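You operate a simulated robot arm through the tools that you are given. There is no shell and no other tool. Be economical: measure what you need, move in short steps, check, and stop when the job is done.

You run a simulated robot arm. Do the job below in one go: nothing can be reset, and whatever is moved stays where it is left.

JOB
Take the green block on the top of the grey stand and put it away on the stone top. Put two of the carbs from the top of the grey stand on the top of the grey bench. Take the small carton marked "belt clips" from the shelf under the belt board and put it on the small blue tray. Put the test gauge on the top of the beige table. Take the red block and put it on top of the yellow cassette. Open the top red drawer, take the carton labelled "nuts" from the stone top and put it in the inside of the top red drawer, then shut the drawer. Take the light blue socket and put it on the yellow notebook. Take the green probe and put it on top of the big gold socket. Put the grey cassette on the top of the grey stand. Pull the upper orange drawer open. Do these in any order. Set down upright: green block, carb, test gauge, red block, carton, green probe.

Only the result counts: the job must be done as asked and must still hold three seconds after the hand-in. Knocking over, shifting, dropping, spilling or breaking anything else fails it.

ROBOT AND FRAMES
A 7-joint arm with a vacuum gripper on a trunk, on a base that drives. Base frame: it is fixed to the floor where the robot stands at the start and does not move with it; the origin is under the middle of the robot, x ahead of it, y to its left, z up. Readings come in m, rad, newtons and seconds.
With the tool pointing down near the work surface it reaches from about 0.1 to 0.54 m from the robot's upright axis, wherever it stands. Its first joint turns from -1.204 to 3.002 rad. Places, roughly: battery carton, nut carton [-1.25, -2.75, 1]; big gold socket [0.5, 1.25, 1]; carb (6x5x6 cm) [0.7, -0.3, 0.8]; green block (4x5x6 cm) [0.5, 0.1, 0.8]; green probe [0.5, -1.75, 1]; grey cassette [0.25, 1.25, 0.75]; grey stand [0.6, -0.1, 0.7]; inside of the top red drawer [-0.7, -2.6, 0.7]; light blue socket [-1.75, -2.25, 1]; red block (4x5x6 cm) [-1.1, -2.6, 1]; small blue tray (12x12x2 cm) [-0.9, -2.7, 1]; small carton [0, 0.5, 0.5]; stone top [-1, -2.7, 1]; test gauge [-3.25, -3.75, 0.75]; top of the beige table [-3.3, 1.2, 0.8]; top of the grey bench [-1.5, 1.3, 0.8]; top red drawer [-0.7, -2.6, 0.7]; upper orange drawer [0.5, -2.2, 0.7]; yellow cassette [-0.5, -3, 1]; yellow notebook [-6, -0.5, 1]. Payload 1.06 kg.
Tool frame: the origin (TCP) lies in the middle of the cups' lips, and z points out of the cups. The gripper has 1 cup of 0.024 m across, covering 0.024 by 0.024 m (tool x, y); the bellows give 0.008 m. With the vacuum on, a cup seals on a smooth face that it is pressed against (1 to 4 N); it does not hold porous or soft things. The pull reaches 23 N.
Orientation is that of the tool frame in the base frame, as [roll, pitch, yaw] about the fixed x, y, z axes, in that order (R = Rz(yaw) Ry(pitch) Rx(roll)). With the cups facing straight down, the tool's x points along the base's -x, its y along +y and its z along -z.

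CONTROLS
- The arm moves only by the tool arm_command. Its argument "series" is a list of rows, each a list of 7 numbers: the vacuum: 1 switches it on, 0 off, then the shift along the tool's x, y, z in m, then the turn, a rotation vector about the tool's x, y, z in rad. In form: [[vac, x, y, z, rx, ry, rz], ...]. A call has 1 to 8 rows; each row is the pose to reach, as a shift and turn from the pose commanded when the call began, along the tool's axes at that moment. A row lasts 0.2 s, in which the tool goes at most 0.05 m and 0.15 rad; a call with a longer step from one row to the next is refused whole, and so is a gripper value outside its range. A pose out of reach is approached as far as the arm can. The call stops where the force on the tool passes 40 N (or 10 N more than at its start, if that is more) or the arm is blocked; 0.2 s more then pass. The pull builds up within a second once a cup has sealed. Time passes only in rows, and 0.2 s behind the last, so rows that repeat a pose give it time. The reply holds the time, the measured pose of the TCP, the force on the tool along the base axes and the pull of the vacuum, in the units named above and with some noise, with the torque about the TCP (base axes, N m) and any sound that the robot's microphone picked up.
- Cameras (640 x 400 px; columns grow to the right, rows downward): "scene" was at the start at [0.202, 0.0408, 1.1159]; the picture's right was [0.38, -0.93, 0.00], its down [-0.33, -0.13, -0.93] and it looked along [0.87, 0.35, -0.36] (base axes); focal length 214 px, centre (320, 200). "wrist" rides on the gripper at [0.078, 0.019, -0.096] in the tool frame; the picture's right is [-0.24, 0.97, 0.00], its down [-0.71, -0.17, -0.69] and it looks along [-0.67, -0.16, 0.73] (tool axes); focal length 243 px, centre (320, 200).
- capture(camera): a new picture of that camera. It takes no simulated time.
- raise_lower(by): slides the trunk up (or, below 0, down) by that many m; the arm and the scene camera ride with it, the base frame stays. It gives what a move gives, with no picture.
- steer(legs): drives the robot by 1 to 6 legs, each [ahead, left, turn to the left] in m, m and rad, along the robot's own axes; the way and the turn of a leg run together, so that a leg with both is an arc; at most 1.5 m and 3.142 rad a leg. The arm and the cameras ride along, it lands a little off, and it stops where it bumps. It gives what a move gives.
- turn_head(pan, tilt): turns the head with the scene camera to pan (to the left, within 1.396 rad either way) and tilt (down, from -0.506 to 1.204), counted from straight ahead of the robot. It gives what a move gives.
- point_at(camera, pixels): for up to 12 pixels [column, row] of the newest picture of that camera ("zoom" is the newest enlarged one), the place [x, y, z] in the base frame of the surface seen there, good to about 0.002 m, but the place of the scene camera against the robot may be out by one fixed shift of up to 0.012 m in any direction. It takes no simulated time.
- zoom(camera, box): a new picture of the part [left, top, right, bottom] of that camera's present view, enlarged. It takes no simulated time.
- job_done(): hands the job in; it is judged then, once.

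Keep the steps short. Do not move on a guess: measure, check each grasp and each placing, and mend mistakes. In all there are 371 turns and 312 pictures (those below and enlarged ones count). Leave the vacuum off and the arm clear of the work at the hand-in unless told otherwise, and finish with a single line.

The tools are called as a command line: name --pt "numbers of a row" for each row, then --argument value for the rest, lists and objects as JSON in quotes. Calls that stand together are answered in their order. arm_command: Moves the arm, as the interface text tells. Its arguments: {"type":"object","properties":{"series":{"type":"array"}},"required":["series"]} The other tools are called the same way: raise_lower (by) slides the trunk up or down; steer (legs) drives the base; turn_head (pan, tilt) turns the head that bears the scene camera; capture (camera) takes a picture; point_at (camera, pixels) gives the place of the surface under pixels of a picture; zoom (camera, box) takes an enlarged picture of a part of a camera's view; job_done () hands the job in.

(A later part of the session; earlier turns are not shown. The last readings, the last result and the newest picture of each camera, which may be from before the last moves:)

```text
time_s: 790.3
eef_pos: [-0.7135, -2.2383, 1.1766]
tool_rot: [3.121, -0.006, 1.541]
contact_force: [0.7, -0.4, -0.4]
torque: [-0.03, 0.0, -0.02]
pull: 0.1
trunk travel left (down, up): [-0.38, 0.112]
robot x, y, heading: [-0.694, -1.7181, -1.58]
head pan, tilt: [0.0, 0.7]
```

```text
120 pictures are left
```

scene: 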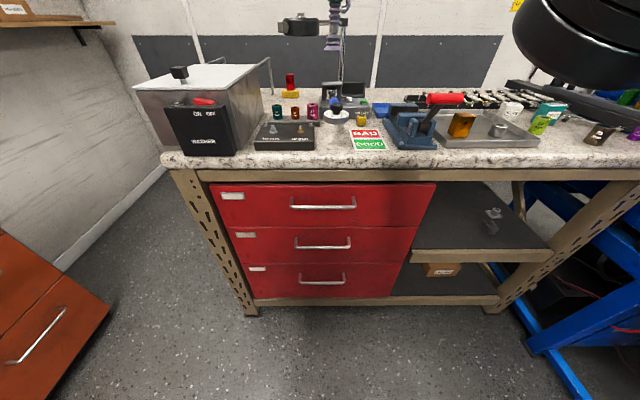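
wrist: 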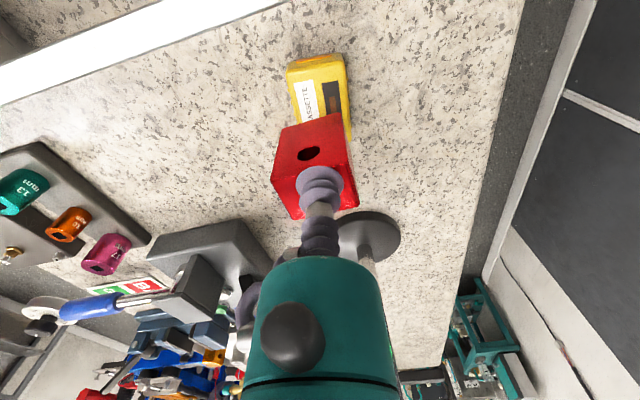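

point_at --camera "scene" --pixels '[[323, 204], [292, 207], [355, 206], [323, 192], [323, 218], [220, 200], [425, 195], [250, 210], [390, 205], [323, 240]]'

zoom --camera "scene" --box '[200, 170, 450, 310]'

```text
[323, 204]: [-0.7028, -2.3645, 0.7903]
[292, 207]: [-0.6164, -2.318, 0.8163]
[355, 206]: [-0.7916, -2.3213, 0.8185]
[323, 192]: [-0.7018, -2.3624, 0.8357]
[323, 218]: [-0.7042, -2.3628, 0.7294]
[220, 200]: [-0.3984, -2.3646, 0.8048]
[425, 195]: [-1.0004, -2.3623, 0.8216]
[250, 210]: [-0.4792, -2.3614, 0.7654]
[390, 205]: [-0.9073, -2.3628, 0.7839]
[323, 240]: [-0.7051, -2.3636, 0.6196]
```

```text
2.56 times, centred on (325, 240) of scene
```

zoom: 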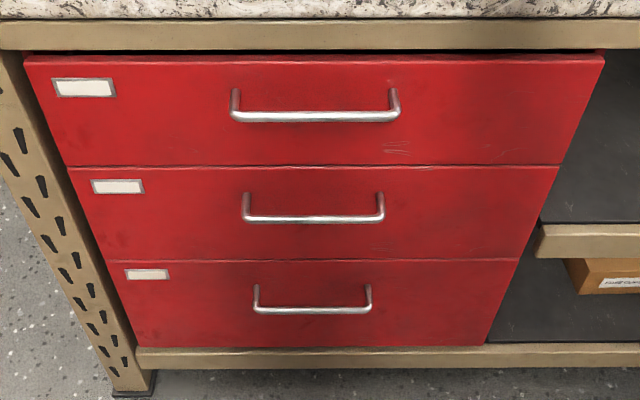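

Top drawer face at y≈−2.362; I'll use suction below the handle at (−0.70, z 0.745). Lower the trunk and turn the tool horizontal.

turn_head --pan 0.0 --tilt 0.4

raise_lower --by -0.32

arm_command --pt "0 0 0 0 0 -0.13 0" --pt "0 0 0 0 0 -0.26 0" --pt "0 0 0 0 0 -0.39 0" --pt "0 0 0 0 0 -0.52 0" --pt "0 0 0 0 0 -0.65 0" --pt "0 0 0 0 0 -0.78 0" --pt "0 0 0 0 0 -0.91 0" --pt "0 0 0 0 0 -1.04 0"

arm_command --pt "0 0 0 0 0 -0.13 0" --pt "0 0 0 0 0 -0.26 0" --pt "0 0 0 0 0 -0.39 0" --pt "0 0 0 0 0 -0.52 0"

turn_head --pan 0.3 --tilt 0.8

capture --camera "scene"

```text
time_s: 791.1
eef_pos: [-0.7133, -2.2377, 1.1758]
tool_rot: [3.12, -0.005, 1.541]
contact_force: [-0.4, -0.3, -0.1]
torque: [0.01, 0.0, 0.03]
pull: 0.1
trunk travel left (down, up): [-0.38, 0.112]
robot x, y, heading: [-0.6904, -1.717, -1.575]
head pan, tilt: [0.0, 0.4]
```

```text
time_s: 794.3
eef_pos: [-0.7128, -2.2374, 0.8576]
tool_rot: [3.122, -0.006, 1.54]
contact_force: [-1.0, -0.3, -0.4]
torque: [0.02, -0.02, 0.0]
pull: 0.1
trunk travel left (down, up): [-0.06, 0.432]
robot x, y, heading: [-0.693, -1.7157, -1.572]
head pan, tilt: [0.0, 0.4]
```

```text
time_s: 796.1
eef_pos: [-0.7135, -2.2382, 0.8567]
tool_rot: [3.099, 1.038, 1.506]
contact_force: [0.2, 0.1, -0.5]
torque: [-0.02, 0.0, -0.03]
pull: 0.1
trunk travel left (down, up): [-0.06, 0.432]
robot x, y, heading: [-0.6949, -1.7151, -1.574]
head pan, tilt: [0.0, 0.4]
```

```text
time_s: 797.1
eef_pos: [-0.7131, -2.2393, 0.8576]
tool_rot: [2.125, 1.547, 0.524]
contact_force: [0.9, -0.3, -0.6]
torque: [-0.06, 0.03, -0.02]
pull: 0.0
trunk travel left (down, up): [-0.06, 0.432]
robot x, y, heading: [-0.6958, -1.7146, -1.577]
head pan, tilt: [0.0, 0.4]
```

```text
time_s: 797.9
eef_pos: [-0.7135, -2.2393, 0.8552]
tool_rot: [2.393, 1.545, 0.788]
contact_force: [-0.3, 0.4, -0.3]
torque: [0.0, -0.03, 0.0]
pull: 0.1
trunk travel left (down, up): [-0.06, 0.432]
robot x, y, heading: [-0.6944, -1.7141, -1.577]
head pan, tilt: [0.3, 0.799]
```

```text
118 pictures are left
```

scene: 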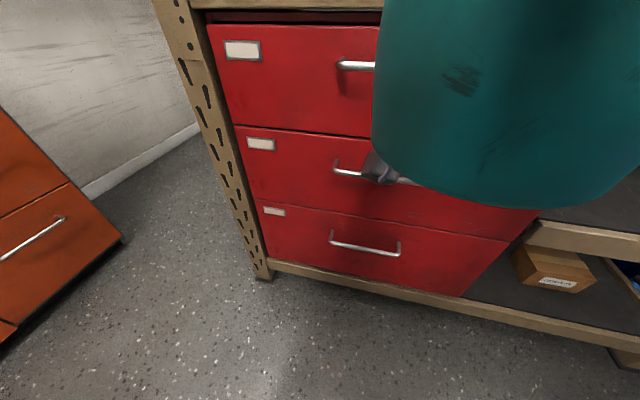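

arm_command --pt "0 0.03 0.005 0 0 0 0" --pt "0 0.07 0.01 0 0 0 0" --pt "0 0.11 0.013 0 0 0 0"

steer --legs '[[0.09, 0, 0]]'

arm_command --pt "1 0 0 0.012 0 0 0" --pt "1 0 0 0.022 0 0 0" --pt "1 0 0 0.027 0 0 0" --pt "1 0 0 0.031 0 0 0" --pt "1 0 0 0.034 0 0 0" --pt "1 0 0 0.034 0 0 0"

```text
time_s: 798.7
eef_pos: [-0.6971, -2.2358, 0.7465]
tool_rot: [2.168, 1.544, 0.566]
contact_force: [-0.4, -0.1, 0.0]
torque: [-0.02, 0.0, 0.01]
pull: 0.0
trunk travel left (down, up): [-0.06, 0.432]
robot x, y, heading: [-0.6921, -1.7173, -1.577]
head pan, tilt: [0.3, 0.799]
```

```text
time_s: 799.8
eef_pos: [-0.6982, -2.3253, 0.7475]
tool_rot: [2.212, 1.544, 0.61]
contact_force: [-0.2, -0.5, 0.3]
torque: [-0.02, -0.04, -0.01]
pull: 0.2
trunk travel left (down, up): [-0.06, 0.432]
robot x, y, heading: [-0.6968, -1.8078, -1.577]
head pan, tilt: [0.3, 0.799]
```

```text
time_s: 801.2
eef_pos: [-0.7002, -2.3598, 0.7466]
tool_rot: [2.207, 1.544, 0.605]
contact_force: [0.2, 0.4, -0.1]
torque: [-0.02, 0.01, 0.0]
pull: 0.0
trunk travel left (down, up): [-0.06, 0.432]
robot x, y, heading: [-0.6927, -1.8064, -1.577]
head pan, tilt: [0.3, 0.799]
```

arm_command --pt "1 0 0 0.003 0 0 0" --pt "1 0 0 0.006 0 0 0" --pt "1 0 0 0.009 0 0 0" --pt "1 0 0 0.011 0 0 0" --pt "1 0 0 0.011 0 0 0"

```text
time_s: 802.4
eef_pos: [-0.6998, -2.3707, 0.7457]
tool_rot: [2.25, 1.545, 0.649]
contact_force: [-4.2, 12.5, -3.7]
torque: [-0.19, -0.2, 0.19]
pull: 22.5
trunk travel left (down, up): [-0.06, 0.432]
robot x, y, heading: [-0.6946, -1.8077, -1.575]
head pan, tilt: [0.3, 0.799]
```

Sealed on the drawer. Pull it open by driving back.

steer --legs '[[-0.08, 0, 0]]'

steer --legs '[[-0.15, 0, 0]]'

capture --camera "scene"

```text
time_s: 803.5
eef_pos: [-0.6989, -2.2925, 0.7472]
tool_rot: [2.179, 1.545, 0.578]
contact_force: [-7.2, 1.1, -1.4]
torque: [-0.13, -0.02, 0.18]
pull: 22.9
trunk travel left (down, up): [-0.06, 0.432]
robot x, y, heading: [-0.6941, -1.7265, -1.576]
head pan, tilt: [0.3, 0.799]
```

```text
time_s: 804.9
eef_pos: [-0.6989, -2.1406, 0.7464]
tool_rot: [2.199, 1.545, 0.596]
contact_force: [-6.5, 1.8, -2.4]
torque: [-0.1, 0.09, 0.19]
pull: 22.8
trunk travel left (down, up): [-0.06, 0.432]
robot x, y, heading: [-0.6907, -1.5708, -1.578]
head pan, tilt: [0.3, 0.799]
```

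```text
117 pictures are left
```

scene: 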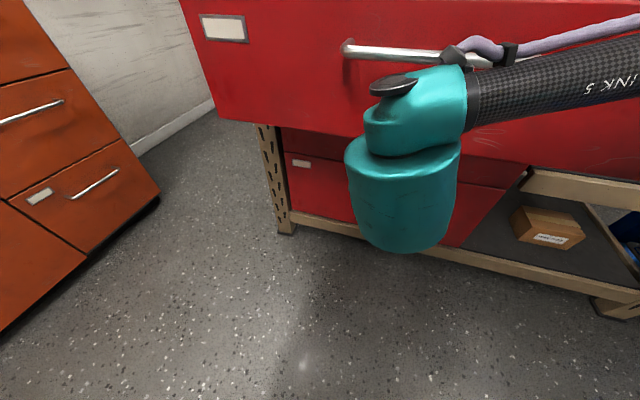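

The drawer is open by 0.23 m. Release, back away, raise the trunk and look inside.

arm_command --pt "0 0 0 0 0 0 0" --pt "0 0 0 0 0 0 0" --pt "0 0 0 -0.005 0 0 0" --pt "0 0 0 -0.015 0 0 0" --pt "0 0 0 -0.03 0 0 0"

steer --legs '[[-0.15, 0, 0]]'

raise_lower --by 0.32

arm_command --pt "0 0 0 0 0 0.13 0" --pt "0 0 0 0 0 0.26 0" --pt "0 0 0 0 0 0.39 0" --pt "0 0 0 0 0 0.52 0" --pt "0 0 0 0 0 0.65 0" --pt "0 0 0 0 0 0.78 0" --pt "0 0 0 0 0 0.91 0" --pt "0 0 0 0 0 1.04 0"

arm_command --pt "0 0 0 0 0 0.13 0" --pt "0 0 0 0 0 0.26 0" --pt "0 0 0 0 0 0.39 0" --pt "0 0 0 0 0 0.51 0"

turn_head --pan 0.0 --tilt 0.7

capture --camera "scene"

```text
time_s: 806.1
eef_pos: [-0.6997, -2.1089, 0.7471]
tool_rot: [2.217, 1.545, 0.614]
contact_force: [0.0, 0.7, -0.6]
torque: [-0.03, 0.02, -0.03]
pull: 0.1
trunk travel left (down, up): [-0.06, 0.432]
robot x, y, heading: [-0.6918, -1.5738, -1.575]
head pan, tilt: [0.3, 0.799]
```

```text
time_s: 807.5
eef_pos: [-0.6987, -1.9596, 0.747]
tool_rot: [2.215, 1.543, 0.611]
contact_force: [-0.3, 0.8, 0.2]
torque: [-0.01, -0.01, 0.01]
pull: 0.0
trunk travel left (down, up): [-0.06, 0.432]
robot x, y, heading: [-0.69, -1.4235, -1.575]
head pan, tilt: [0.3, 0.799]
```

```text
time_s: 810.6
eef_pos: [-0.6964, -1.9589, 1.0662]
tool_rot: [2.236, 1.544, 0.634]
contact_force: [-0.5, -1.1, 0.4]
torque: [0.0, 0.0, 0.01]
pull: 0.1
trunk travel left (down, up): [-0.38, 0.112]
robot x, y, heading: [-0.687, -1.4253, -1.573]
head pan, tilt: [0.3, 0.799]
```

```text
time_s: 812.4
eef_pos: [-0.6965, -1.958, 1.0674]
tool_rot: [3.118, 0.514, 1.529]
contact_force: [-0.4, 0.3, -0.4]
torque: [0.01, 0.02, 0.02]
pull: 0.1
trunk travel left (down, up): [-0.38, 0.112]
robot x, y, heading: [-0.6913, -1.424, -1.575]
head pan, tilt: [0.3, 0.799]
```

```text
time_s: 813.4
eef_pos: [-0.6975, -1.9593, 1.0665]
tool_rot: [3.122, 0.004, 1.541]
contact_force: [-0.1, 0.3, 0.6]
torque: [-0.04, 0.0, -0.01]
pull: 0.0
trunk travel left (down, up): [-0.38, 0.112]
robot x, y, heading: [-0.6899, -1.4239, -1.58]
head pan, tilt: [0.3, 0.799]
```

```text
time_s: 814.2
eef_pos: [-0.697, -1.9586, 1.067]
tool_rot: [3.12, 0.002, 1.539]
contact_force: [-0.7, 1.4, -0.3]
torque: [-0.01, -0.04, -0.01]
pull: 0.1
trunk travel left (down, up): [-0.38, 0.112]
robot x, y, heading: [-0.6871, -1.4233, -1.573]
head pan, tilt: [0.0, 0.7]
```

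```text
116 pictures are left
```

scene: 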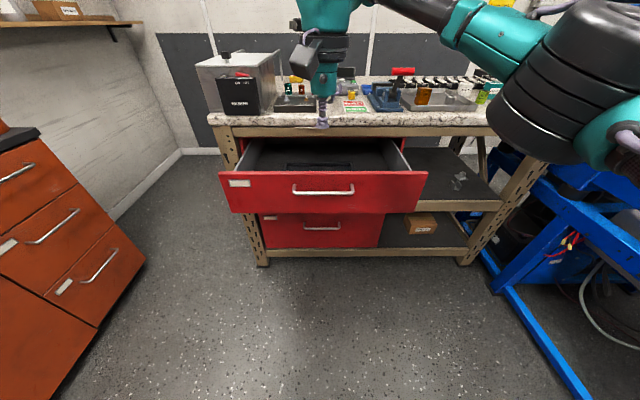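

Drawer open. Now fetch the NUTS carton: go to the bay right of the drawer.

steer --legs '[[0, -0.58, 0], [0.68, 0, 0]]'

capture --camera "wrist"

```text
time_s: 823.2
eef_pos: [-1.2756, -2.6421, 1.0668]
tool_rot: [3.12, 0.006, 1.548]
contact_force: [0.7, -0.3, -0.1]
torque: [-0.01, 0.03, 0.01]
pull: 0.0
trunk travel left (down, up): [-0.38, 0.112]
robot x, y, heading: [-1.2734, -2.111, -1.566]
head pan, tilt: [0.0, 0.7]
```

```text
115 pictures are left
```

wrist: 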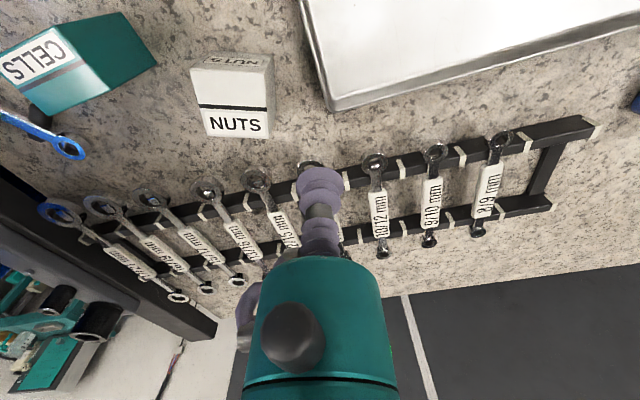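

point_at --camera "wrist" --pixels '[[235, 102], [198, 75], [270, 78], [268, 132], [205, 130], [235, 90]]'

```text
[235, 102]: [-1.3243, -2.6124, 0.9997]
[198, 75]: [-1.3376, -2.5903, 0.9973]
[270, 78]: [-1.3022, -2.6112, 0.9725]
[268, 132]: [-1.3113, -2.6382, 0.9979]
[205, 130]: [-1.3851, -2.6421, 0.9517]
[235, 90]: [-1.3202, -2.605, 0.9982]
```

arm_command --pt "1 0.015 -0.025 0 0 0 0" --pt "1 0.027 -0.048 0.02 0 0 0" --pt "1 0.027 -0.048 0.055 0 0 0" --pt "1 0.027 -0.048 0.067 0 0 0" --pt "1 0.027 -0.048 0.071 0 0 0" --pt "1 0.027 -0.048 0.073 0 0 0" --pt "1 0.027 -0.048 0.073 0 0 0"

```text
time_s: 824.8
eef_pos: [-1.3202, -2.6149, 0.9926]
tool_rot: [3.12, 0.005, 1.548]
contact_force: [6.4, -8.2, 19.8]
torque: [0.11, 0.17, 0.05]
pull: 22.7
trunk travel left (down, up): [-0.38, 0.112]
robot x, y, heading: [-1.2734, -2.1068, -1.573]
head pan, tilt: [0.0, 0.7]
```

Sealed. Lift, back off, and go in front of the drawer.

arm_command --pt "1 0 0 -0.02 0 0 0" --pt "1 0 0 -0.06 0 0 0" --pt "1 0 0 -0.1 0 0 0" --pt "1 0.03 0.01 -0.13 0 0 0" --pt "1 0.06 0.02 -0.14 0 0 0" --pt "1 0.09 0.03 -0.14 0 0 0"

steer --legs '[[-0.52, 0, 0], [0, 0.45, 0]]'

capture --camera "wrist"

capture --camera "scene"

```text
time_s: 826.2
eef_pos: [-1.2929, -2.5238, 1.1338]
tool_rot: [3.121, 0.006, 1.546]
contact_force: [0.1, -0.5, -1.3]
torque: [0.04, -0.02, 0.01]
pull: 23.2
trunk travel left (down, up): [-0.38, 0.112]
robot x, y, heading: [-1.2758, -2.1075, -1.571]
head pan, tilt: [0.0, 0.7]
```

```text
time_s: 833.3
eef_pos: [-0.8493, -1.9978, 1.1327]
tool_rot: [3.122, 0.005, 1.538]
contact_force: [-0.4, -0.7, -2.0]
torque: [0.0, -0.05, 0.0]
pull: 22.8
trunk travel left (down, up): [-0.38, 0.112]
robot x, y, heading: [-0.8263, -1.5832, -1.579]
head pan, tilt: [0.0, 0.7]
```

```text
114 pictures are left
```

wrist: 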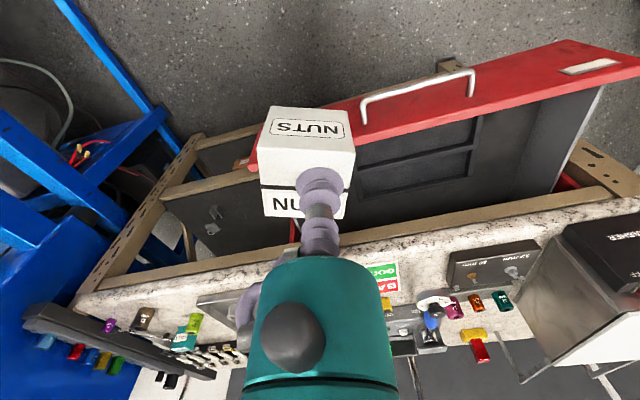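

```text
113 pictures are left
```

scene: 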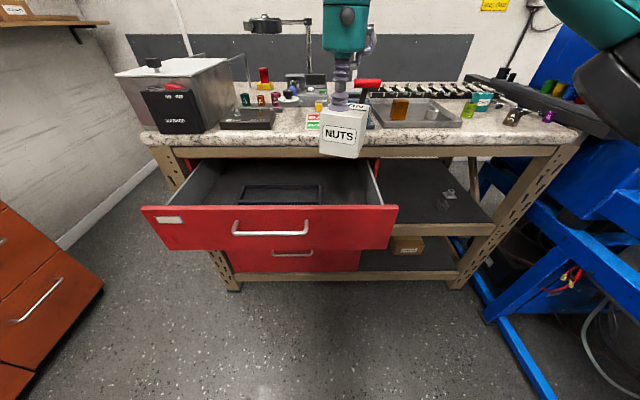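

zoom --camera "scene" --box '[140, 130, 400, 260]'

point_at --camera "scene" --pixels '[[345, 195], [330, 180], [360, 198], [280, 195], [320, 204], [210, 195], [270, 210], [350, 175], [225, 180]]'

point_at --camera "wrist" --pixels '[[415, 160], [540, 140], [480, 120], [560, 110], [500, 190], [360, 190]]'

```text
2.46 times, centred on (270, 195) of scene
```

zoom: 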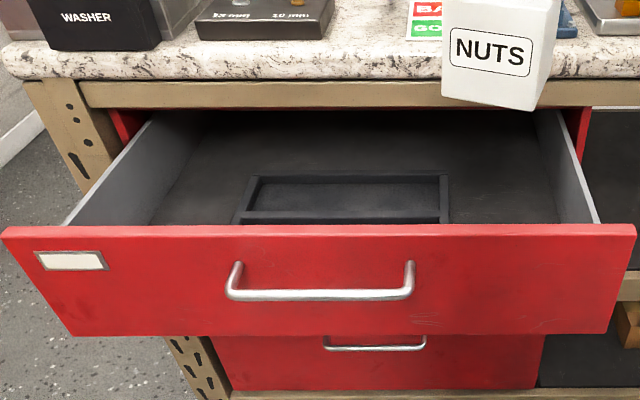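

```text
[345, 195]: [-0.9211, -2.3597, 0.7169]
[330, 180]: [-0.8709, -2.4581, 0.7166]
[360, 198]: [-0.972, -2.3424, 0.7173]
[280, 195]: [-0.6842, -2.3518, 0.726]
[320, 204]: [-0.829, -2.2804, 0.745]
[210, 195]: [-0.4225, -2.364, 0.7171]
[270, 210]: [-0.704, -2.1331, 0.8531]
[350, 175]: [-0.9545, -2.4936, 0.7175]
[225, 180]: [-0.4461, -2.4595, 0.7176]
```

```text
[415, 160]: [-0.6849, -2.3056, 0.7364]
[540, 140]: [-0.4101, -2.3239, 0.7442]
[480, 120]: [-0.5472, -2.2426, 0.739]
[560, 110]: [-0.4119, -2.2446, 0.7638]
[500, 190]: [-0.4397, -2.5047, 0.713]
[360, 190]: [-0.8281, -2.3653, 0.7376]
```

The drawer floor is at z≈0.713, with free space right of its organiser. I'll yaw the tool 90° (so the camera arm clears the front panel) and drive closer.

arm_command --pt "1 0 0 0 0 0 0.13" --pt "1 0 0 0 0 0 0.26" --pt "1 0 0 0 0 0 0.39" --pt "1 0 0 0 0 0 0.52" --pt "1 0 0 0 0 0 0.65" --pt "1 0 0 0 0 0 0.78" --pt "1 0 0 0 0 0 0.91" --pt "1 0 0 0 0 0 1.04"

arm_command --pt "1 0 0 0 0 0 0.13" --pt "1 0 0 0 0 0 0.26" --pt "1 0 0 0 0 0 0.39" --pt "1 0 0 0 0 0 0.53"

steer --legs '[[0.22, -0.03, 0]]'

capture --camera "wrist"

```text
time_s: 835.1
eef_pos: [-0.8488, -1.9969, 1.1337]
tool_rot: [3.126, -0.016, 0.496]
contact_force: [-0.1, 0.3, -1.9]
torque: [-0.02, 0.01, 0.0]
pull: 23.0
trunk travel left (down, up): [-0.38, 0.112]
robot x, y, heading: [-0.8291, -1.5831, -1.578]
head pan, tilt: [0.0, 0.7]
```

```text
time_s: 836.1
eef_pos: [-0.8482, -1.9967, 1.1325]
tool_rot: [3.137, -0.022, -0.035]
contact_force: [0.1, 0.3, -1.5]
torque: [0.0, 0.0, -0.02]
pull: 22.6
trunk travel left (down, up): [-0.38, 0.112]
robot x, y, heading: [-0.8259, -1.581, -1.579]
head pan, tilt: [0.0, 0.7]
```

```text
time_s: 837.8
eef_pos: [-0.8796, -2.2205, 1.1331]
tool_rot: [3.137, -0.021, -0.031]
contact_force: [-0.2, -0.1, -2.2]
torque: [0.0, -0.02, -0.01]
pull: 23.2
trunk travel left (down, up): [-0.38, 0.112]
robot x, y, heading: [-0.8557, -1.8068, -1.574]
head pan, tilt: [0.0, 0.7]
```

```text
111 pictures are left
```

wrist: 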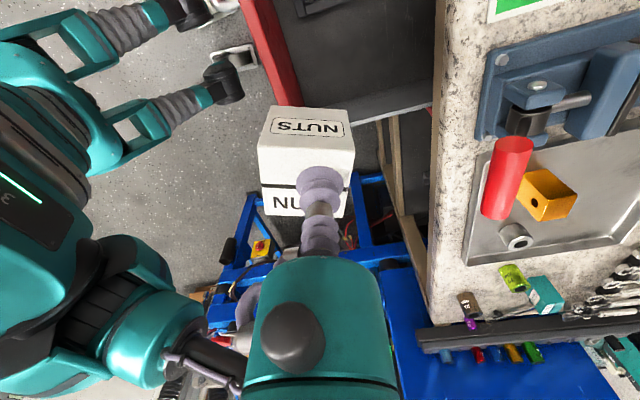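

I'll place it at (−0.87,−2.203), keeping the wrist clear of the red clamp handle. Lower into the drawer.

arm_command --pt "1 0.009 -0.018 0.03 0 0 0" --pt "1 0.009 -0.018 0.075 0 0 0" --pt "1 0.009 -0.018 0.12 0 0 0" --pt "1 0.009 -0.018 0.165 0 0 0" --pt "1 0.009 -0.018 0.21 0 0 0" --pt "1 0.009 -0.018 0.255 0 0 0" --pt "1 0.009 -0.018 0.3 0 0 0"

capture --camera "wrist"

capture --camera "scene"

```text
time_s: 839.4
eef_pos: [-0.8627, -2.2036, 0.8318]
tool_rot: [3.137, -0.02, -0.032]
contact_force: [0.2, 0.0, -2.8]
torque: [0.01, 0.02, 0.0]
pull: 23.3
trunk travel left (down, up): [-0.38, 0.112]
robot x, y, heading: [-0.8592, -1.8026, -1.575]
head pan, tilt: [0.0, 0.7]
```

```text
110 pictures are left
```

wrist: 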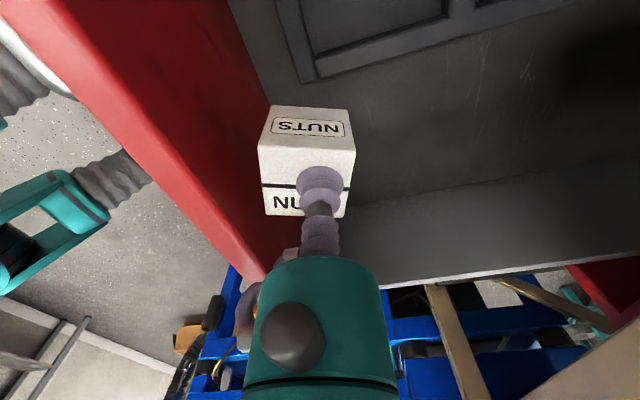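

```text
109 pictures are left
```

scene: 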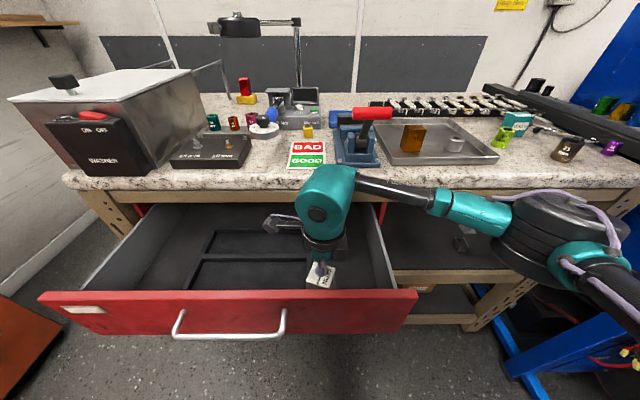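

arm_command --pt "1 -0.008 0.012 0.01 0 0 0" --pt "1 -0.008 0.012 0.04 0 0 0" --pt "1 -0.008 0.012 0.062 0 0 0" --pt "1 -0.008 0.012 0.068 0 0 0" --pt "1 -0.008 0.012 0.072 0 0 0"

arm_command --pt "1 0 0 0.002 0 0 0" --pt "1 0 0 0.004 0 0 0" --pt "1 0 0 0.006 0 0 0"

zoom --camera "scene" --box '[220, 180, 420, 320]'

```text
time_s: 840.6
eef_pos: [-0.8715, -2.215, 0.761]
tool_rot: [3.135, -0.02, -0.032]
contact_force: [-0.2, 1.4, -2.5]
torque: [0.04, 0.0, 0.0]
pull: 22.7
trunk travel left (down, up): [-0.38, 0.112]
robot x, y, heading: [-0.855, -1.8035, -1.579]
head pan, tilt: [0.0, 0.7]
```

```text
time_s: 841.4
eef_pos: [-0.8703, -2.2162, 0.7571]
tool_rot: [3.132, -0.023, -0.031]
contact_force: [0.7, 0.3, 16.3]
torque: [-0.01, 0.14, 0.0]
pull: 23.3
trunk travel left (down, up): [-0.38, 0.112]
robot x, y, heading: [-0.855, -1.8074, -1.575]
head pan, tilt: [0.0, 0.7]
```

```text
2.86 times, centred on (320, 250) of scene
```

zoom: 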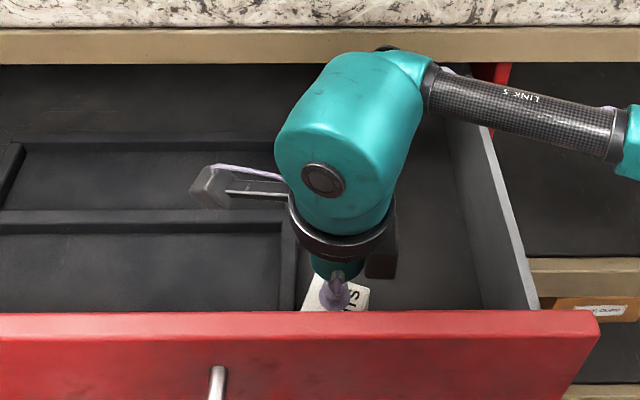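

Down in the drawer. Release and lift out.

arm_command --pt "0 0 0 -0.003 0 0 0" --pt "0 0 0 -0.003 0 0 0" --pt "0 0 0 -0.005 0 0 0" --pt "0 0 0 -0.04 0 0 0" --pt "0 0 0 -0.085 0 0 0" --pt "0 0 0 -0.13 0 0 0" --pt "0 0 0 -0.175 0 0 0" --pt "0 0 -0.01 -0.22 0 0 0"

arm_command --pt "0 0 -0.02 -0.045 0 0 0" --pt "0 0 -0.03 -0.09 0 0 0"

zoom --camera "scene" --box '[180, 180, 420, 340]'

```text
time_s: 843.2
eef_pos: [-0.8746, -2.2069, 0.9783]
tool_rot: [3.136, -0.019, -0.032]
contact_force: [0.3, 0.7, 0.3]
torque: [-0.01, 0.0, 0.01]
pull: 0.0
trunk travel left (down, up): [-0.38, 0.112]
robot x, y, heading: [-0.86, -1.8075, -1.576]
head pan, tilt: [0.0, 0.7]
```

```text
time_s: 843.8
eef_pos: [-0.8761, -2.1751, 1.0647]
tool_rot: [3.138, -0.022, -0.032]
contact_force: [-0.9, 0.0, -0.3]
torque: [0.01, -0.02, 0.01]
pull: 0.1
trunk travel left (down, up): [-0.38, 0.112]
robot x, y, heading: [-0.8547, -1.8049, -1.583]
head pan, tilt: [0.0, 0.7]
```

```text
2.50 times, centred on (300, 260) of scene
```

zoom: 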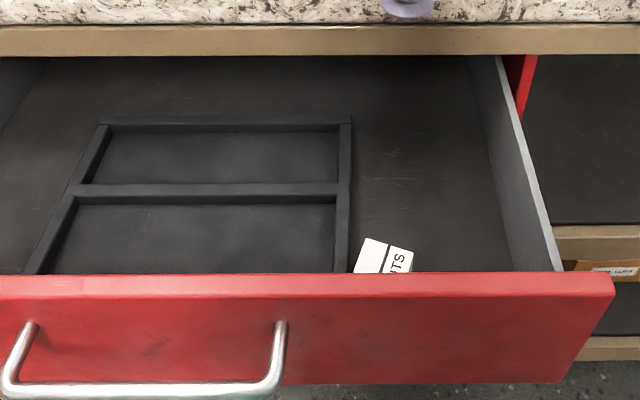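

NUTS carton is in the drawer. Now close it: back off, lower the trunk, and point the tool forward (tilting about tool x).

steer --legs '[[-0.3, 0.15, 0]]'

arm_command --pt "0 0 0.02 0 -0.13 0 0" --pt "0 0 0.04 0 -0.26 0 0" --pt "0 0 0.06 0 -0.39 0 0" --pt "0 0 0.08 0 -0.52 0 0" --pt "0 0 0.1 0 -0.65 0 0" --pt "0 0 0.1 0 -0.78 0 0" --pt "0 0 0.1 0 -0.91 0 0" --pt "0 0 0.1 0 -1.04 0 0"

arm_command --pt "0 0 0 0 -0.13 0 0" --pt "0 0 0 0 -0.26 0 0" --pt "0 0 0 0 -0.39 0 0" --pt "0 0 0 0 -0.52 0 0"

raise_lower --by -0.32

capture --camera "scene"

```text
time_s: 846.1
eef_pos: [-0.7212, -1.8713, 1.0648]
tool_rot: [3.136, -0.023, -0.026]
contact_force: [0.2, 0.0, 0.5]
torque: [-0.01, 0.02, -0.03]
pull: 0.0
trunk travel left (down, up): [-0.38, 0.112]
robot x, y, heading: [-0.7049, -1.4982, -1.567]
head pan, tilt: [0.0, 0.7]
```

```text
time_s: 847.9
eef_pos: [-0.7247, -1.9718, 1.0662]
tool_rot: [2.092, -0.022, -0.027]
contact_force: [0.1, -0.1, 0.2]
torque: [0.02, -0.02, 0.01]
pull: 0.0
trunk travel left (down, up): [-0.38, 0.112]
robot x, y, heading: [-0.7063, -1.5027, -1.57]
head pan, tilt: [0.0, 0.7]
```

```text
time_s: 848.9
eef_pos: [-0.724, -1.9719, 1.0664]
tool_rot: [1.574, -0.021, -0.027]
contact_force: [0.5, 0.1, -0.9]
torque: [0.01, 0.03, -0.02]
pull: 0.0
trunk travel left (down, up): [-0.38, 0.112]
robot x, y, heading: [-0.7048, -1.5047, -1.574]
head pan, tilt: [0.0, 0.7]
```

```text
time_s: 852.0
eef_pos: [-0.7248, -1.9813, 0.7351]
tool_rot: [1.602, -0.019, -0.027]
contact_force: [0.7, -0.4, 0.7]
torque: [-0.03, -0.01, -0.03]
pull: 0.0
trunk travel left (down, up): [-0.06, 0.432]
robot x, y, heading: [-0.7012, -1.5002, -1.572]
head pan, tilt: [0.0, 0.7]
```

```text
106 pictures are left
```

scene: 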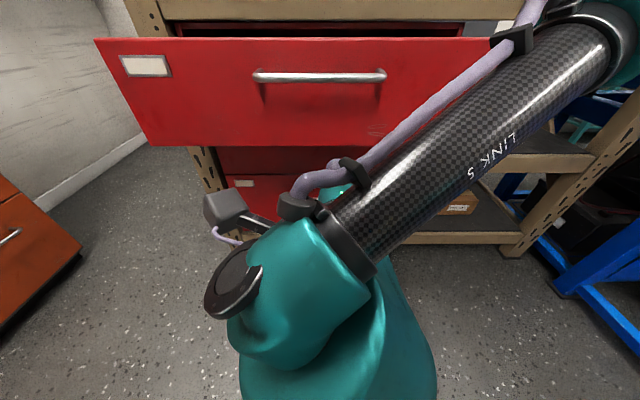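

Aligned below the handle. Push the drawer shut by driving ahead gently.

steer --legs '[[0.2, 0, 0]]'

steer --legs '[[0.17, 0, 0]]'

steer --legs '[[0.012, 0, 0]]'

capture --camera "scene"

```text
time_s: 853.6
eef_pos: [-0.7238, -2.1793, 0.7344]
tool_rot: [1.603, -0.021, -0.029]
contact_force: [-0.2, 0.1, 0.4]
torque: [-0.02, -0.01, 0.01]
pull: 0.0
trunk travel left (down, up): [-0.06, 0.432]
robot x, y, heading: [-0.7039, -1.7027, -1.579]
head pan, tilt: [0.0, 0.7]
```

```text
time_s: 855.1
eef_pos: [-0.7261, -2.3468, 0.7354]
tool_rot: [1.602, -0.022, -0.028]
contact_force: [0.1, 0.3, 0.1]
torque: [-0.01, -0.03, 0.0]
pull: 0.1
trunk travel left (down, up): [-0.06, 0.432]
robot x, y, heading: [-0.705, -1.8671, -1.573]
head pan, tilt: [0.0, 0.7]
```

```text
time_s: 855.8
eef_pos: [-0.726, -2.3581, 0.7353]
tool_rot: [1.601, -0.022, -0.027]
contact_force: [0.8, -0.4, -0.3]
torque: [-0.02, -0.01, 0.0]
pull: 0.0
trunk travel left (down, up): [-0.06, 0.432]
robot x, y, heading: [-0.7053, -1.8759, -1.573]
head pan, tilt: [0.0, 0.7]
```

```text
105 pictures are left
```

scene: 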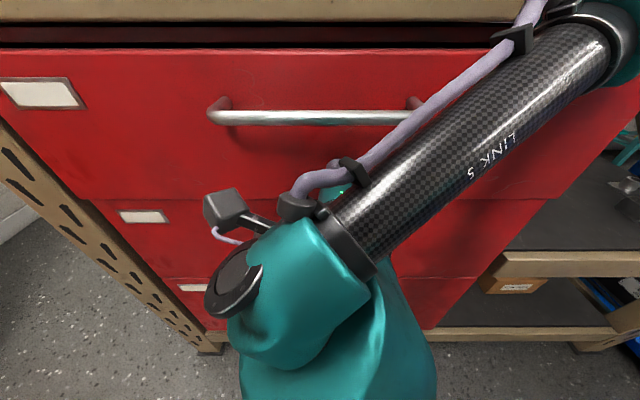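

Nearly closed. Press the last bit with the arm until contact builds.

arm_command --pt "0 0 0 0.004 0 0 0" --pt "0 0 0 0.008 0 0 0" --pt "0 0 0 0.012 0 0 0" --pt "0 0 0 0.015 0 0 0"

zoom --camera "scene" --box '[0, 0, 640, 250]'

```text
time_s: 856.8
eef_pos: [-0.7259, -2.3738, 0.735]
tool_rot: [1.604, -0.02, -0.029]
contact_force: [-0.6, 2.9, 0.2]
torque: [0.05, -0.03, 0.03]
pull: 0.1
trunk travel left (down, up): [-0.06, 0.432]
robot x, y, heading: [-0.703, -1.8782, -1.574]
head pan, tilt: [0.0, 0.7]
```

```text
1.00 times, centred on (320, 125) of scene (not enlarged: the box is as wide or as high as the picture)
```

zoom: 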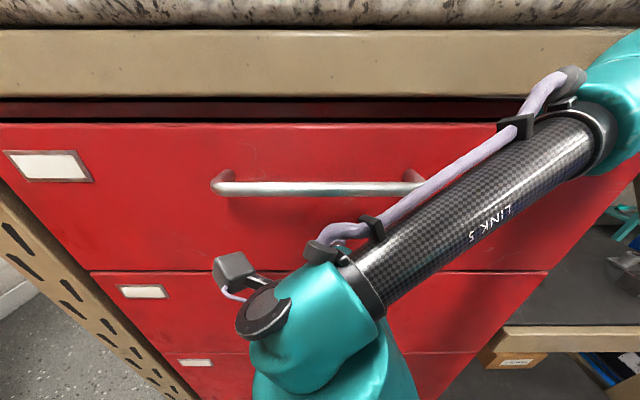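

point_at --camera "zoom" --pixels '[[150, 230], [450, 230], [150, 340], [230, 310], [480, 300], [300, 140], [300, 112]]'

arm_command --pt "0 0 0 0.003 0 0 0" --pt "0 0 0 0.006 0 0 0" --pt "0 0 0 0.008 0 0 0"

```text
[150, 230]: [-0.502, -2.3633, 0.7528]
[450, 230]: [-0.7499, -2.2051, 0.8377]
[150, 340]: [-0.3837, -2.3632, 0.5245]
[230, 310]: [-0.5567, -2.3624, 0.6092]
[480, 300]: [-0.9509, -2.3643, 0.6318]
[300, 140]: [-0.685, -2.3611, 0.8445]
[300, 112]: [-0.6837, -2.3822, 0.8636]
```

```text
time_s: 857.6
eef_pos: [-0.7259, -2.3784, 0.7353]
tool_rot: [1.603, -0.019, -0.027]
contact_force: [-6.2, 39.5, -4.5]
torque: [-0.18, -0.2, 0.14]
pull: 0.1
trunk travel left (down, up): [-0.06, 0.432]
robot x, y, heading: [-0.7028, -1.8766, -1.573]
head pan, tilt: [0.0, 0.7]
```

Closed (same plane as its neighbours, firm stop). Now back off and turn to the orange cabinet.

steer --legs '[[-0.25, 0, 0], [0, 0, 1.573], [0.4, -0.3, 0]]'

turn_head --pan -0.35 --tilt 0.5

capture --camera "scene"

```text
time_s: 866.2
eef_pos: [0.2077, -1.9278, 0.7358]
tool_rot: [1.603, -0.021, 1.569]
contact_force: [0.0, 0.9, 0.7]
torque: [-0.02, 0.02, 0.0]
pull: 0.1
trunk travel left (down, up): [-0.06, 0.432]
robot x, y, heading: [-0.295, -1.9231, 0.027]
head pan, tilt: [0.0, 0.7]
```

```text
time_s: 867.0
eef_pos: [0.2083, -1.9271, 0.7347]
tool_rot: [1.602, -0.019, 1.57]
contact_force: [-1.0, 0.1, 0.3]
torque: [-0.01, 0.01, 0.02]
pull: 0.1
trunk travel left (down, up): [-0.06, 0.432]
robot x, y, heading: [-0.2937, -1.922, 0.02]
head pan, tilt: [-0.351, 0.499]
```

```text
103 pictures are left
```

scene: 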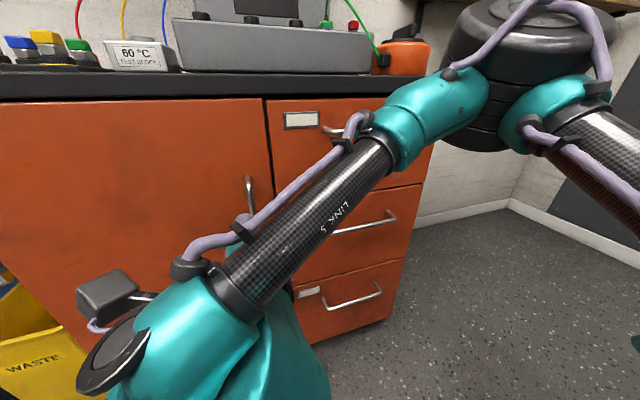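

point_at --camera "scene" --pixels '[[300, 135], [290, 170], [340, 130], [420, 140], [390, 175], [275, 105], [270, 160], [300, 270]]'

```text
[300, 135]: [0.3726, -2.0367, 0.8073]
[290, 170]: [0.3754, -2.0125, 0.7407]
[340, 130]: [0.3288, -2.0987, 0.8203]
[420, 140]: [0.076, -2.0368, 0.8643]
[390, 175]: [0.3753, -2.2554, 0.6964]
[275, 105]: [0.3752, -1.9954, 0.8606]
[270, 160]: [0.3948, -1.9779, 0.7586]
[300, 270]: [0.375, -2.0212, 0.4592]
```

Upper orange drawer face at x≈0.375, z 0.69–0.87. I'll aim the cup at (0.375,−2.13,0.745) below the handle.

steer --legs '[[0, -0.12, -0.02], [0.13, 0, 0]]'

arm_command --pt "1 -0.03 0.005 0 0 0 0" --pt "1 -0.07 0.01 0.0 0 0 0" --pt "1 -0.07 0.01 0.01 0 0 0" --pt "1 -0.07 0.01 0.02 0 0 0"

```text
time_s: 869.6
eef_pos: [0.3366, -2.059, 0.7348]
tool_rot: [1.602, -0.022, 1.548]
contact_force: [1.1, -0.3, 0.3]
torque: [-0.02, -0.03, 0.0]
pull: 0.0
trunk travel left (down, up): [-0.06, 0.432]
robot x, y, heading: [-0.1672, -2.0427, -0.001]
head pan, tilt: [-0.351, 0.499]
```

```text
time_s: 870.6
eef_pos: [0.3564, -2.13, 0.7417]
tool_rot: [1.602, -0.02, 1.548]
contact_force: [0.3, -0.5, -0.3]
torque: [0.0, -0.01, -0.02]
pull: 0.0
out of reach, approached as far as the arm can: row 2
trunk travel left (down, up): [-0.06, 0.432]
robot x, y, heading: [-0.1674, -2.0401, -0.002]
head pan, tilt: [-0.351, 0.499]
```

arm_command --pt "1 0 0 0.006 0 0 0" --pt "1 0 0 0.012 0 0 0" --pt "1 0 0 0.016 0 0 0" --pt "1 0 0 0.02 0 0 0" --pt "1 0 0 0.023 0 0 0" --pt "1 0 0 0.023 0 0 0"

```text
time_s: 872.0
eef_pos: [0.377, -2.1297, 0.7409]
tool_rot: [1.601, -0.019, 1.549]
contact_force: [-18.3, -2.0, -4.2]
torque: [0.15, -0.14, 0.17]
pull: 23.2
trunk travel left (down, up): [-0.06, 0.432]
robot x, y, heading: [-0.1655, -2.0402, 0.008]
head pan, tilt: [-0.351, 0.499]
```

Sealed. Pull the drawer open.

steer --legs '[[-0.1, 0, 0]]'

steer --legs '[[-0.12, 0, 0]]'

arm_command --pt "0 0 0 0 0 0 0" --pt "0 0 0 0 0 0 0" --pt "0 0 0 -0.005 0 0 0" --pt "0 0 0 -0.02 0 0 0" --pt "0 0 0 -0.04 0 0 0"

capture --camera "scene"

```text
time_s: 873.2
eef_pos: [0.2768, -2.1307, 0.7423]
tool_rot: [1.6, -0.019, 1.548]
contact_force: [-2.1, 1.2, -2.1]
torque: [-0.12, -0.09, 0.08]
pull: 23.2
trunk travel left (down, up): [-0.06, 0.432]
robot x, y, heading: [-0.2695, -2.0414, 0.002]
head pan, tilt: [-0.351, 0.499]
```

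```text
time_s: 874.4
eef_pos: [0.1576, -2.1302, 0.7414]
tool_rot: [1.603, -0.019, 1.549]
contact_force: [-1.6, -2.2, -3.5]
torque: [-0.17, -0.07, 0.1]
pull: 22.8
trunk travel left (down, up): [-0.06, 0.432]
robot x, y, heading: [-0.3899, -2.0412, 0.005]
head pan, tilt: [-0.351, 0.499]
```

```text
time_s: 875.6
eef_pos: [0.1207, -2.1277, 0.7441]
tool_rot: [1.602, -0.018, 1.548]
contact_force: [-0.1, -0.2, 0.2]
torque: [-0.01, -0.02, 0.04]
pull: 0.0
out of reach, approached as far as the arm can: row 5
trunk travel left (down, up): [-0.06, 0.432]
robot x, y, heading: [-0.3859, -2.0459, 0.008]
head pan, tilt: [-0.351, 0.499]
```

```text
102 pictures are left
```

scene: 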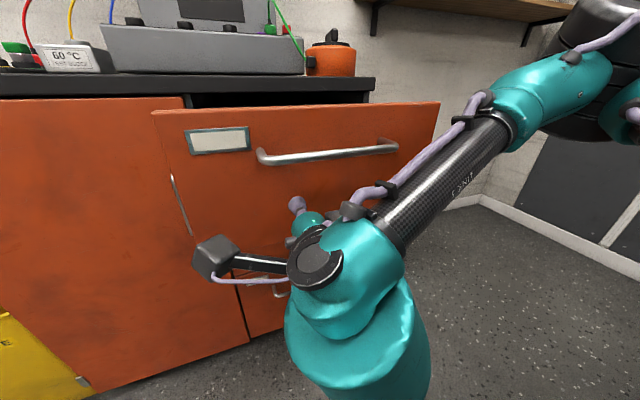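

The orange drawer is open. Now raise the trunk, turn the tool down, and look at the cabinet top for the green probe.

raise_lower --by 0.32

arm_command --pt "0 0 0 0 0.13 0 0" --pt "0 0 0 0 0.26 0 0" --pt "0 0 0 0 0.39 0 0" --pt "0 0 0 0 0.52 0 0" --pt "0 0 0 0 0.65 0 0" --pt "0 0 0 0 0.78 0 0" --pt "0 0 0 0 0.91 0 0" --pt "0 0 0 0 1.04 0 0"

arm_command --pt "0 0.03 -0.02 0 0.13 0 0" --pt "0 0.06 -0.03 0 0.26 0 0" --pt "0 0.08 -0.03 0 0.39 0 0" --pt "0 0.1 -0.03 0 0.53 0 0"

turn_head --pan 0.3 --tilt 0.4

capture --camera "scene"

```text
time_s: 876.7
eef_pos: [0.1181, -2.1263, 0.8004]
tool_rot: [1.63, -0.003, 1.553]
contact_force: [-0.5, 1.2, -16.2]
torque: [-0.02, -0.15, -0.02]
pull: 0.0
trunk travel left (down, up): [-0.123, 0.369]
robot x, y, heading: [-0.3854, -2.0385, 0.003]
head pan, tilt: [-0.351, 0.499]
stopped: the force on the tool passed its limit at 63 N (the readings are from after the stop); the commanded pose is now the measured one
```

```text
time_s: 878.5
eef_pos: [0.1182, -2.1274, 0.8005]
tool_rot: [2.668, -0.005, 1.55]
contact_force: [1.0, -1.0, -30.3]
torque: [0.01, 0.12, -0.06]
pull: 0.1
trunk travel left (down, up): [-0.123, 0.369]
robot x, y, heading: [-0.3883, -2.0446, 0.002]
head pan, tilt: [-0.351, 0.499]
```

```text
time_s: 879.5
eef_pos: [0.0925, -2.0242, 0.7903]
tool_rot: [-3.088, -0.007, 1.553]
contact_force: [0.2, -0.1, 0.4]
torque: [0.0, 0.0, -0.02]
pull: 0.1
trunk travel left (down, up): [-0.123, 0.369]
robot x, y, heading: [-0.3873, -2.04, 0.003]
head pan, tilt: [-0.351, 0.499]
```

```text
time_s: 880.5
eef_pos: [0.0914, -2.0248, 0.7899]
tool_rot: [-3.09, -0.007, 1.554]
contact_force: [-0.7, -0.1, -0.5]
torque: [0.01, 0.0, -0.01]
pull: 0.1
trunk travel left (down, up): [-0.123, 0.369]
robot x, y, heading: [-0.3889, -2.0383, -0.0]
head pan, tilt: [0.3, 0.4]
```

```text
101 pictures are left
```

scene: 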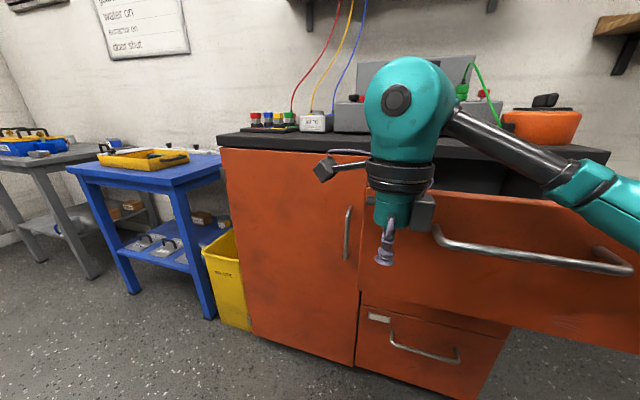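

The tool caught the drawer handle while rising; no harm visible. Back away first, then raise.

steer --legs '[[-0.12, 0.1, 0]]'

raise_lower --by 0.3

turn_head --pan 0.25 --tilt 0.5

capture --camera "scene"

```text
time_s: 882.0
eef_pos: [-0.0311, -1.9281, 0.7895]
tool_rot: [-3.089, -0.006, 1.551]
contact_force: [0.0, 0.0, 0.5]
torque: [0.03, 0.01, -0.01]
pull: 0.1
trunk travel left (down, up): [-0.123, 0.369]
robot x, y, heading: [-0.5071, -1.9454, 0.006]
head pan, tilt: [0.3, 0.4]
```

```text
time_s: 885.0
eef_pos: [-0.0303, -1.9288, 1.0888]
tool_rot: [-3.087, -0.007, 1.549]
contact_force: [0.0, -0.4, 0.2]
torque: [0.0, 0.0, 0.01]
pull: 0.1
trunk travel left (down, up): [-0.423, 0.069]
robot x, y, heading: [-0.5051, -1.9427, -0.001]
head pan, tilt: [0.3, 0.4]
```

```text
time_s: 885.7
eef_pos: [-0.0301, -1.9288, 1.0885]
tool_rot: [-3.088, -0.007, 1.55]
contact_force: [0.2, -0.1, 0.2]
torque: [0.01, -0.02, -0.01]
pull: 0.1
trunk travel left (down, up): [-0.423, 0.069]
robot x, y, heading: [-0.5071, -1.9473, 0.003]
head pan, tilt: [0.25, 0.499]
```

```text
100 pictures are left
```

scene: 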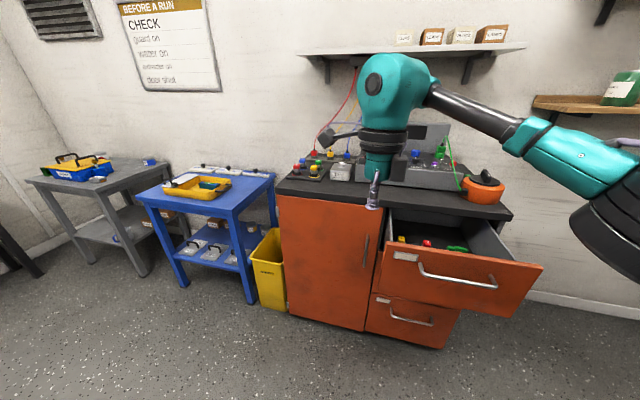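

zoom --camera "scene" --box '[270, 110, 530, 270]'

capture --camera "wrist"

```text
2.46 times, centred on (400, 190) of scene
```

zoom: 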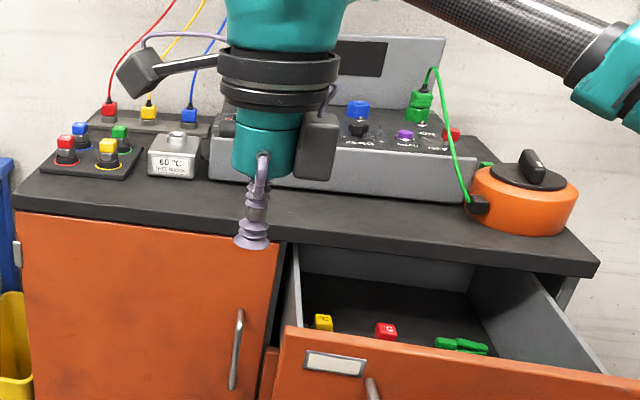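

```text
98 pictures are left
```

wrist: 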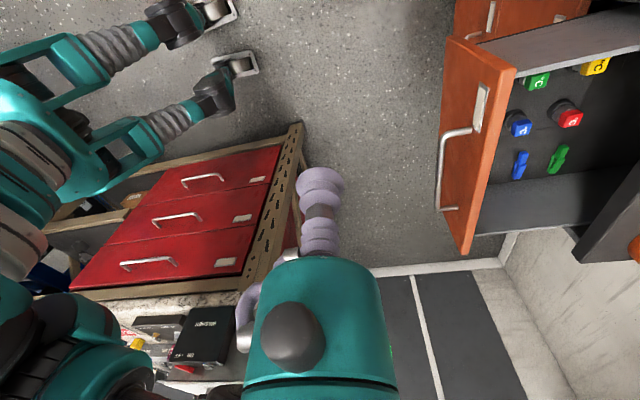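

zoom --camera "scene" --box '[280, 145, 360, 190]'

point_at --camera "zoom" --pixels '[[300, 85], [300, 60], [255, 120], [180, 60], [120, 100], [320, 115], [460, 110], [300, 150], [100, 200]]'

```text
8.00 times, centred on (320, 168) of scene
```

zoom: 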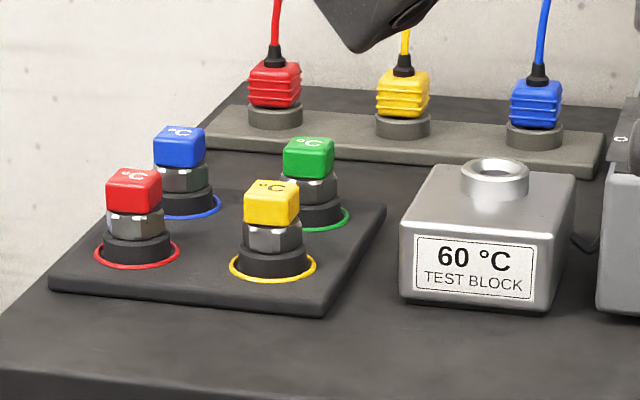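

```text
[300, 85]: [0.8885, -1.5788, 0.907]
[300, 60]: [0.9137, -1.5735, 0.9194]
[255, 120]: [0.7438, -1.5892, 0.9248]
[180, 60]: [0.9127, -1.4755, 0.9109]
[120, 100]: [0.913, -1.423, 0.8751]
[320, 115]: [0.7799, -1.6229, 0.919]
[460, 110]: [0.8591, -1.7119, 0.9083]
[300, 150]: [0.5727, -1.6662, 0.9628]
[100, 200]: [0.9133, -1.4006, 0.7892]
```

The green probe is at (0.573,−1.666, top ≈0.96) on the board. Drive up to it.

steer --legs '[[0.0, 0.27, 0], [0.55, 0, 0]]'

capture --camera "wrist"

```text
time_s: 891.5
eef_pos: [0.5263, -1.6583, 1.0892]
tool_rot: [-3.088, -0.007, 1.551]
contact_force: [0.5, -0.7, 0.0]
torque: [0.01, 0.0, -0.03]
pull: 0.1
trunk travel left (down, up): [-0.423, 0.069]
robot x, y, heading: [0.0476, -1.6734, 0.001]
head pan, tilt: [0.25, 0.499]
```

```text
96 pictures are left
```

wrist: 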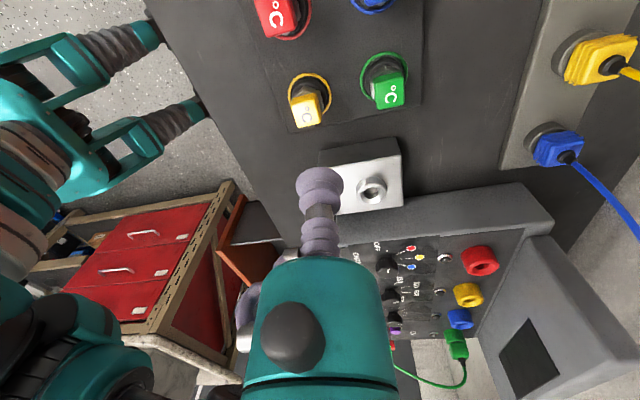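

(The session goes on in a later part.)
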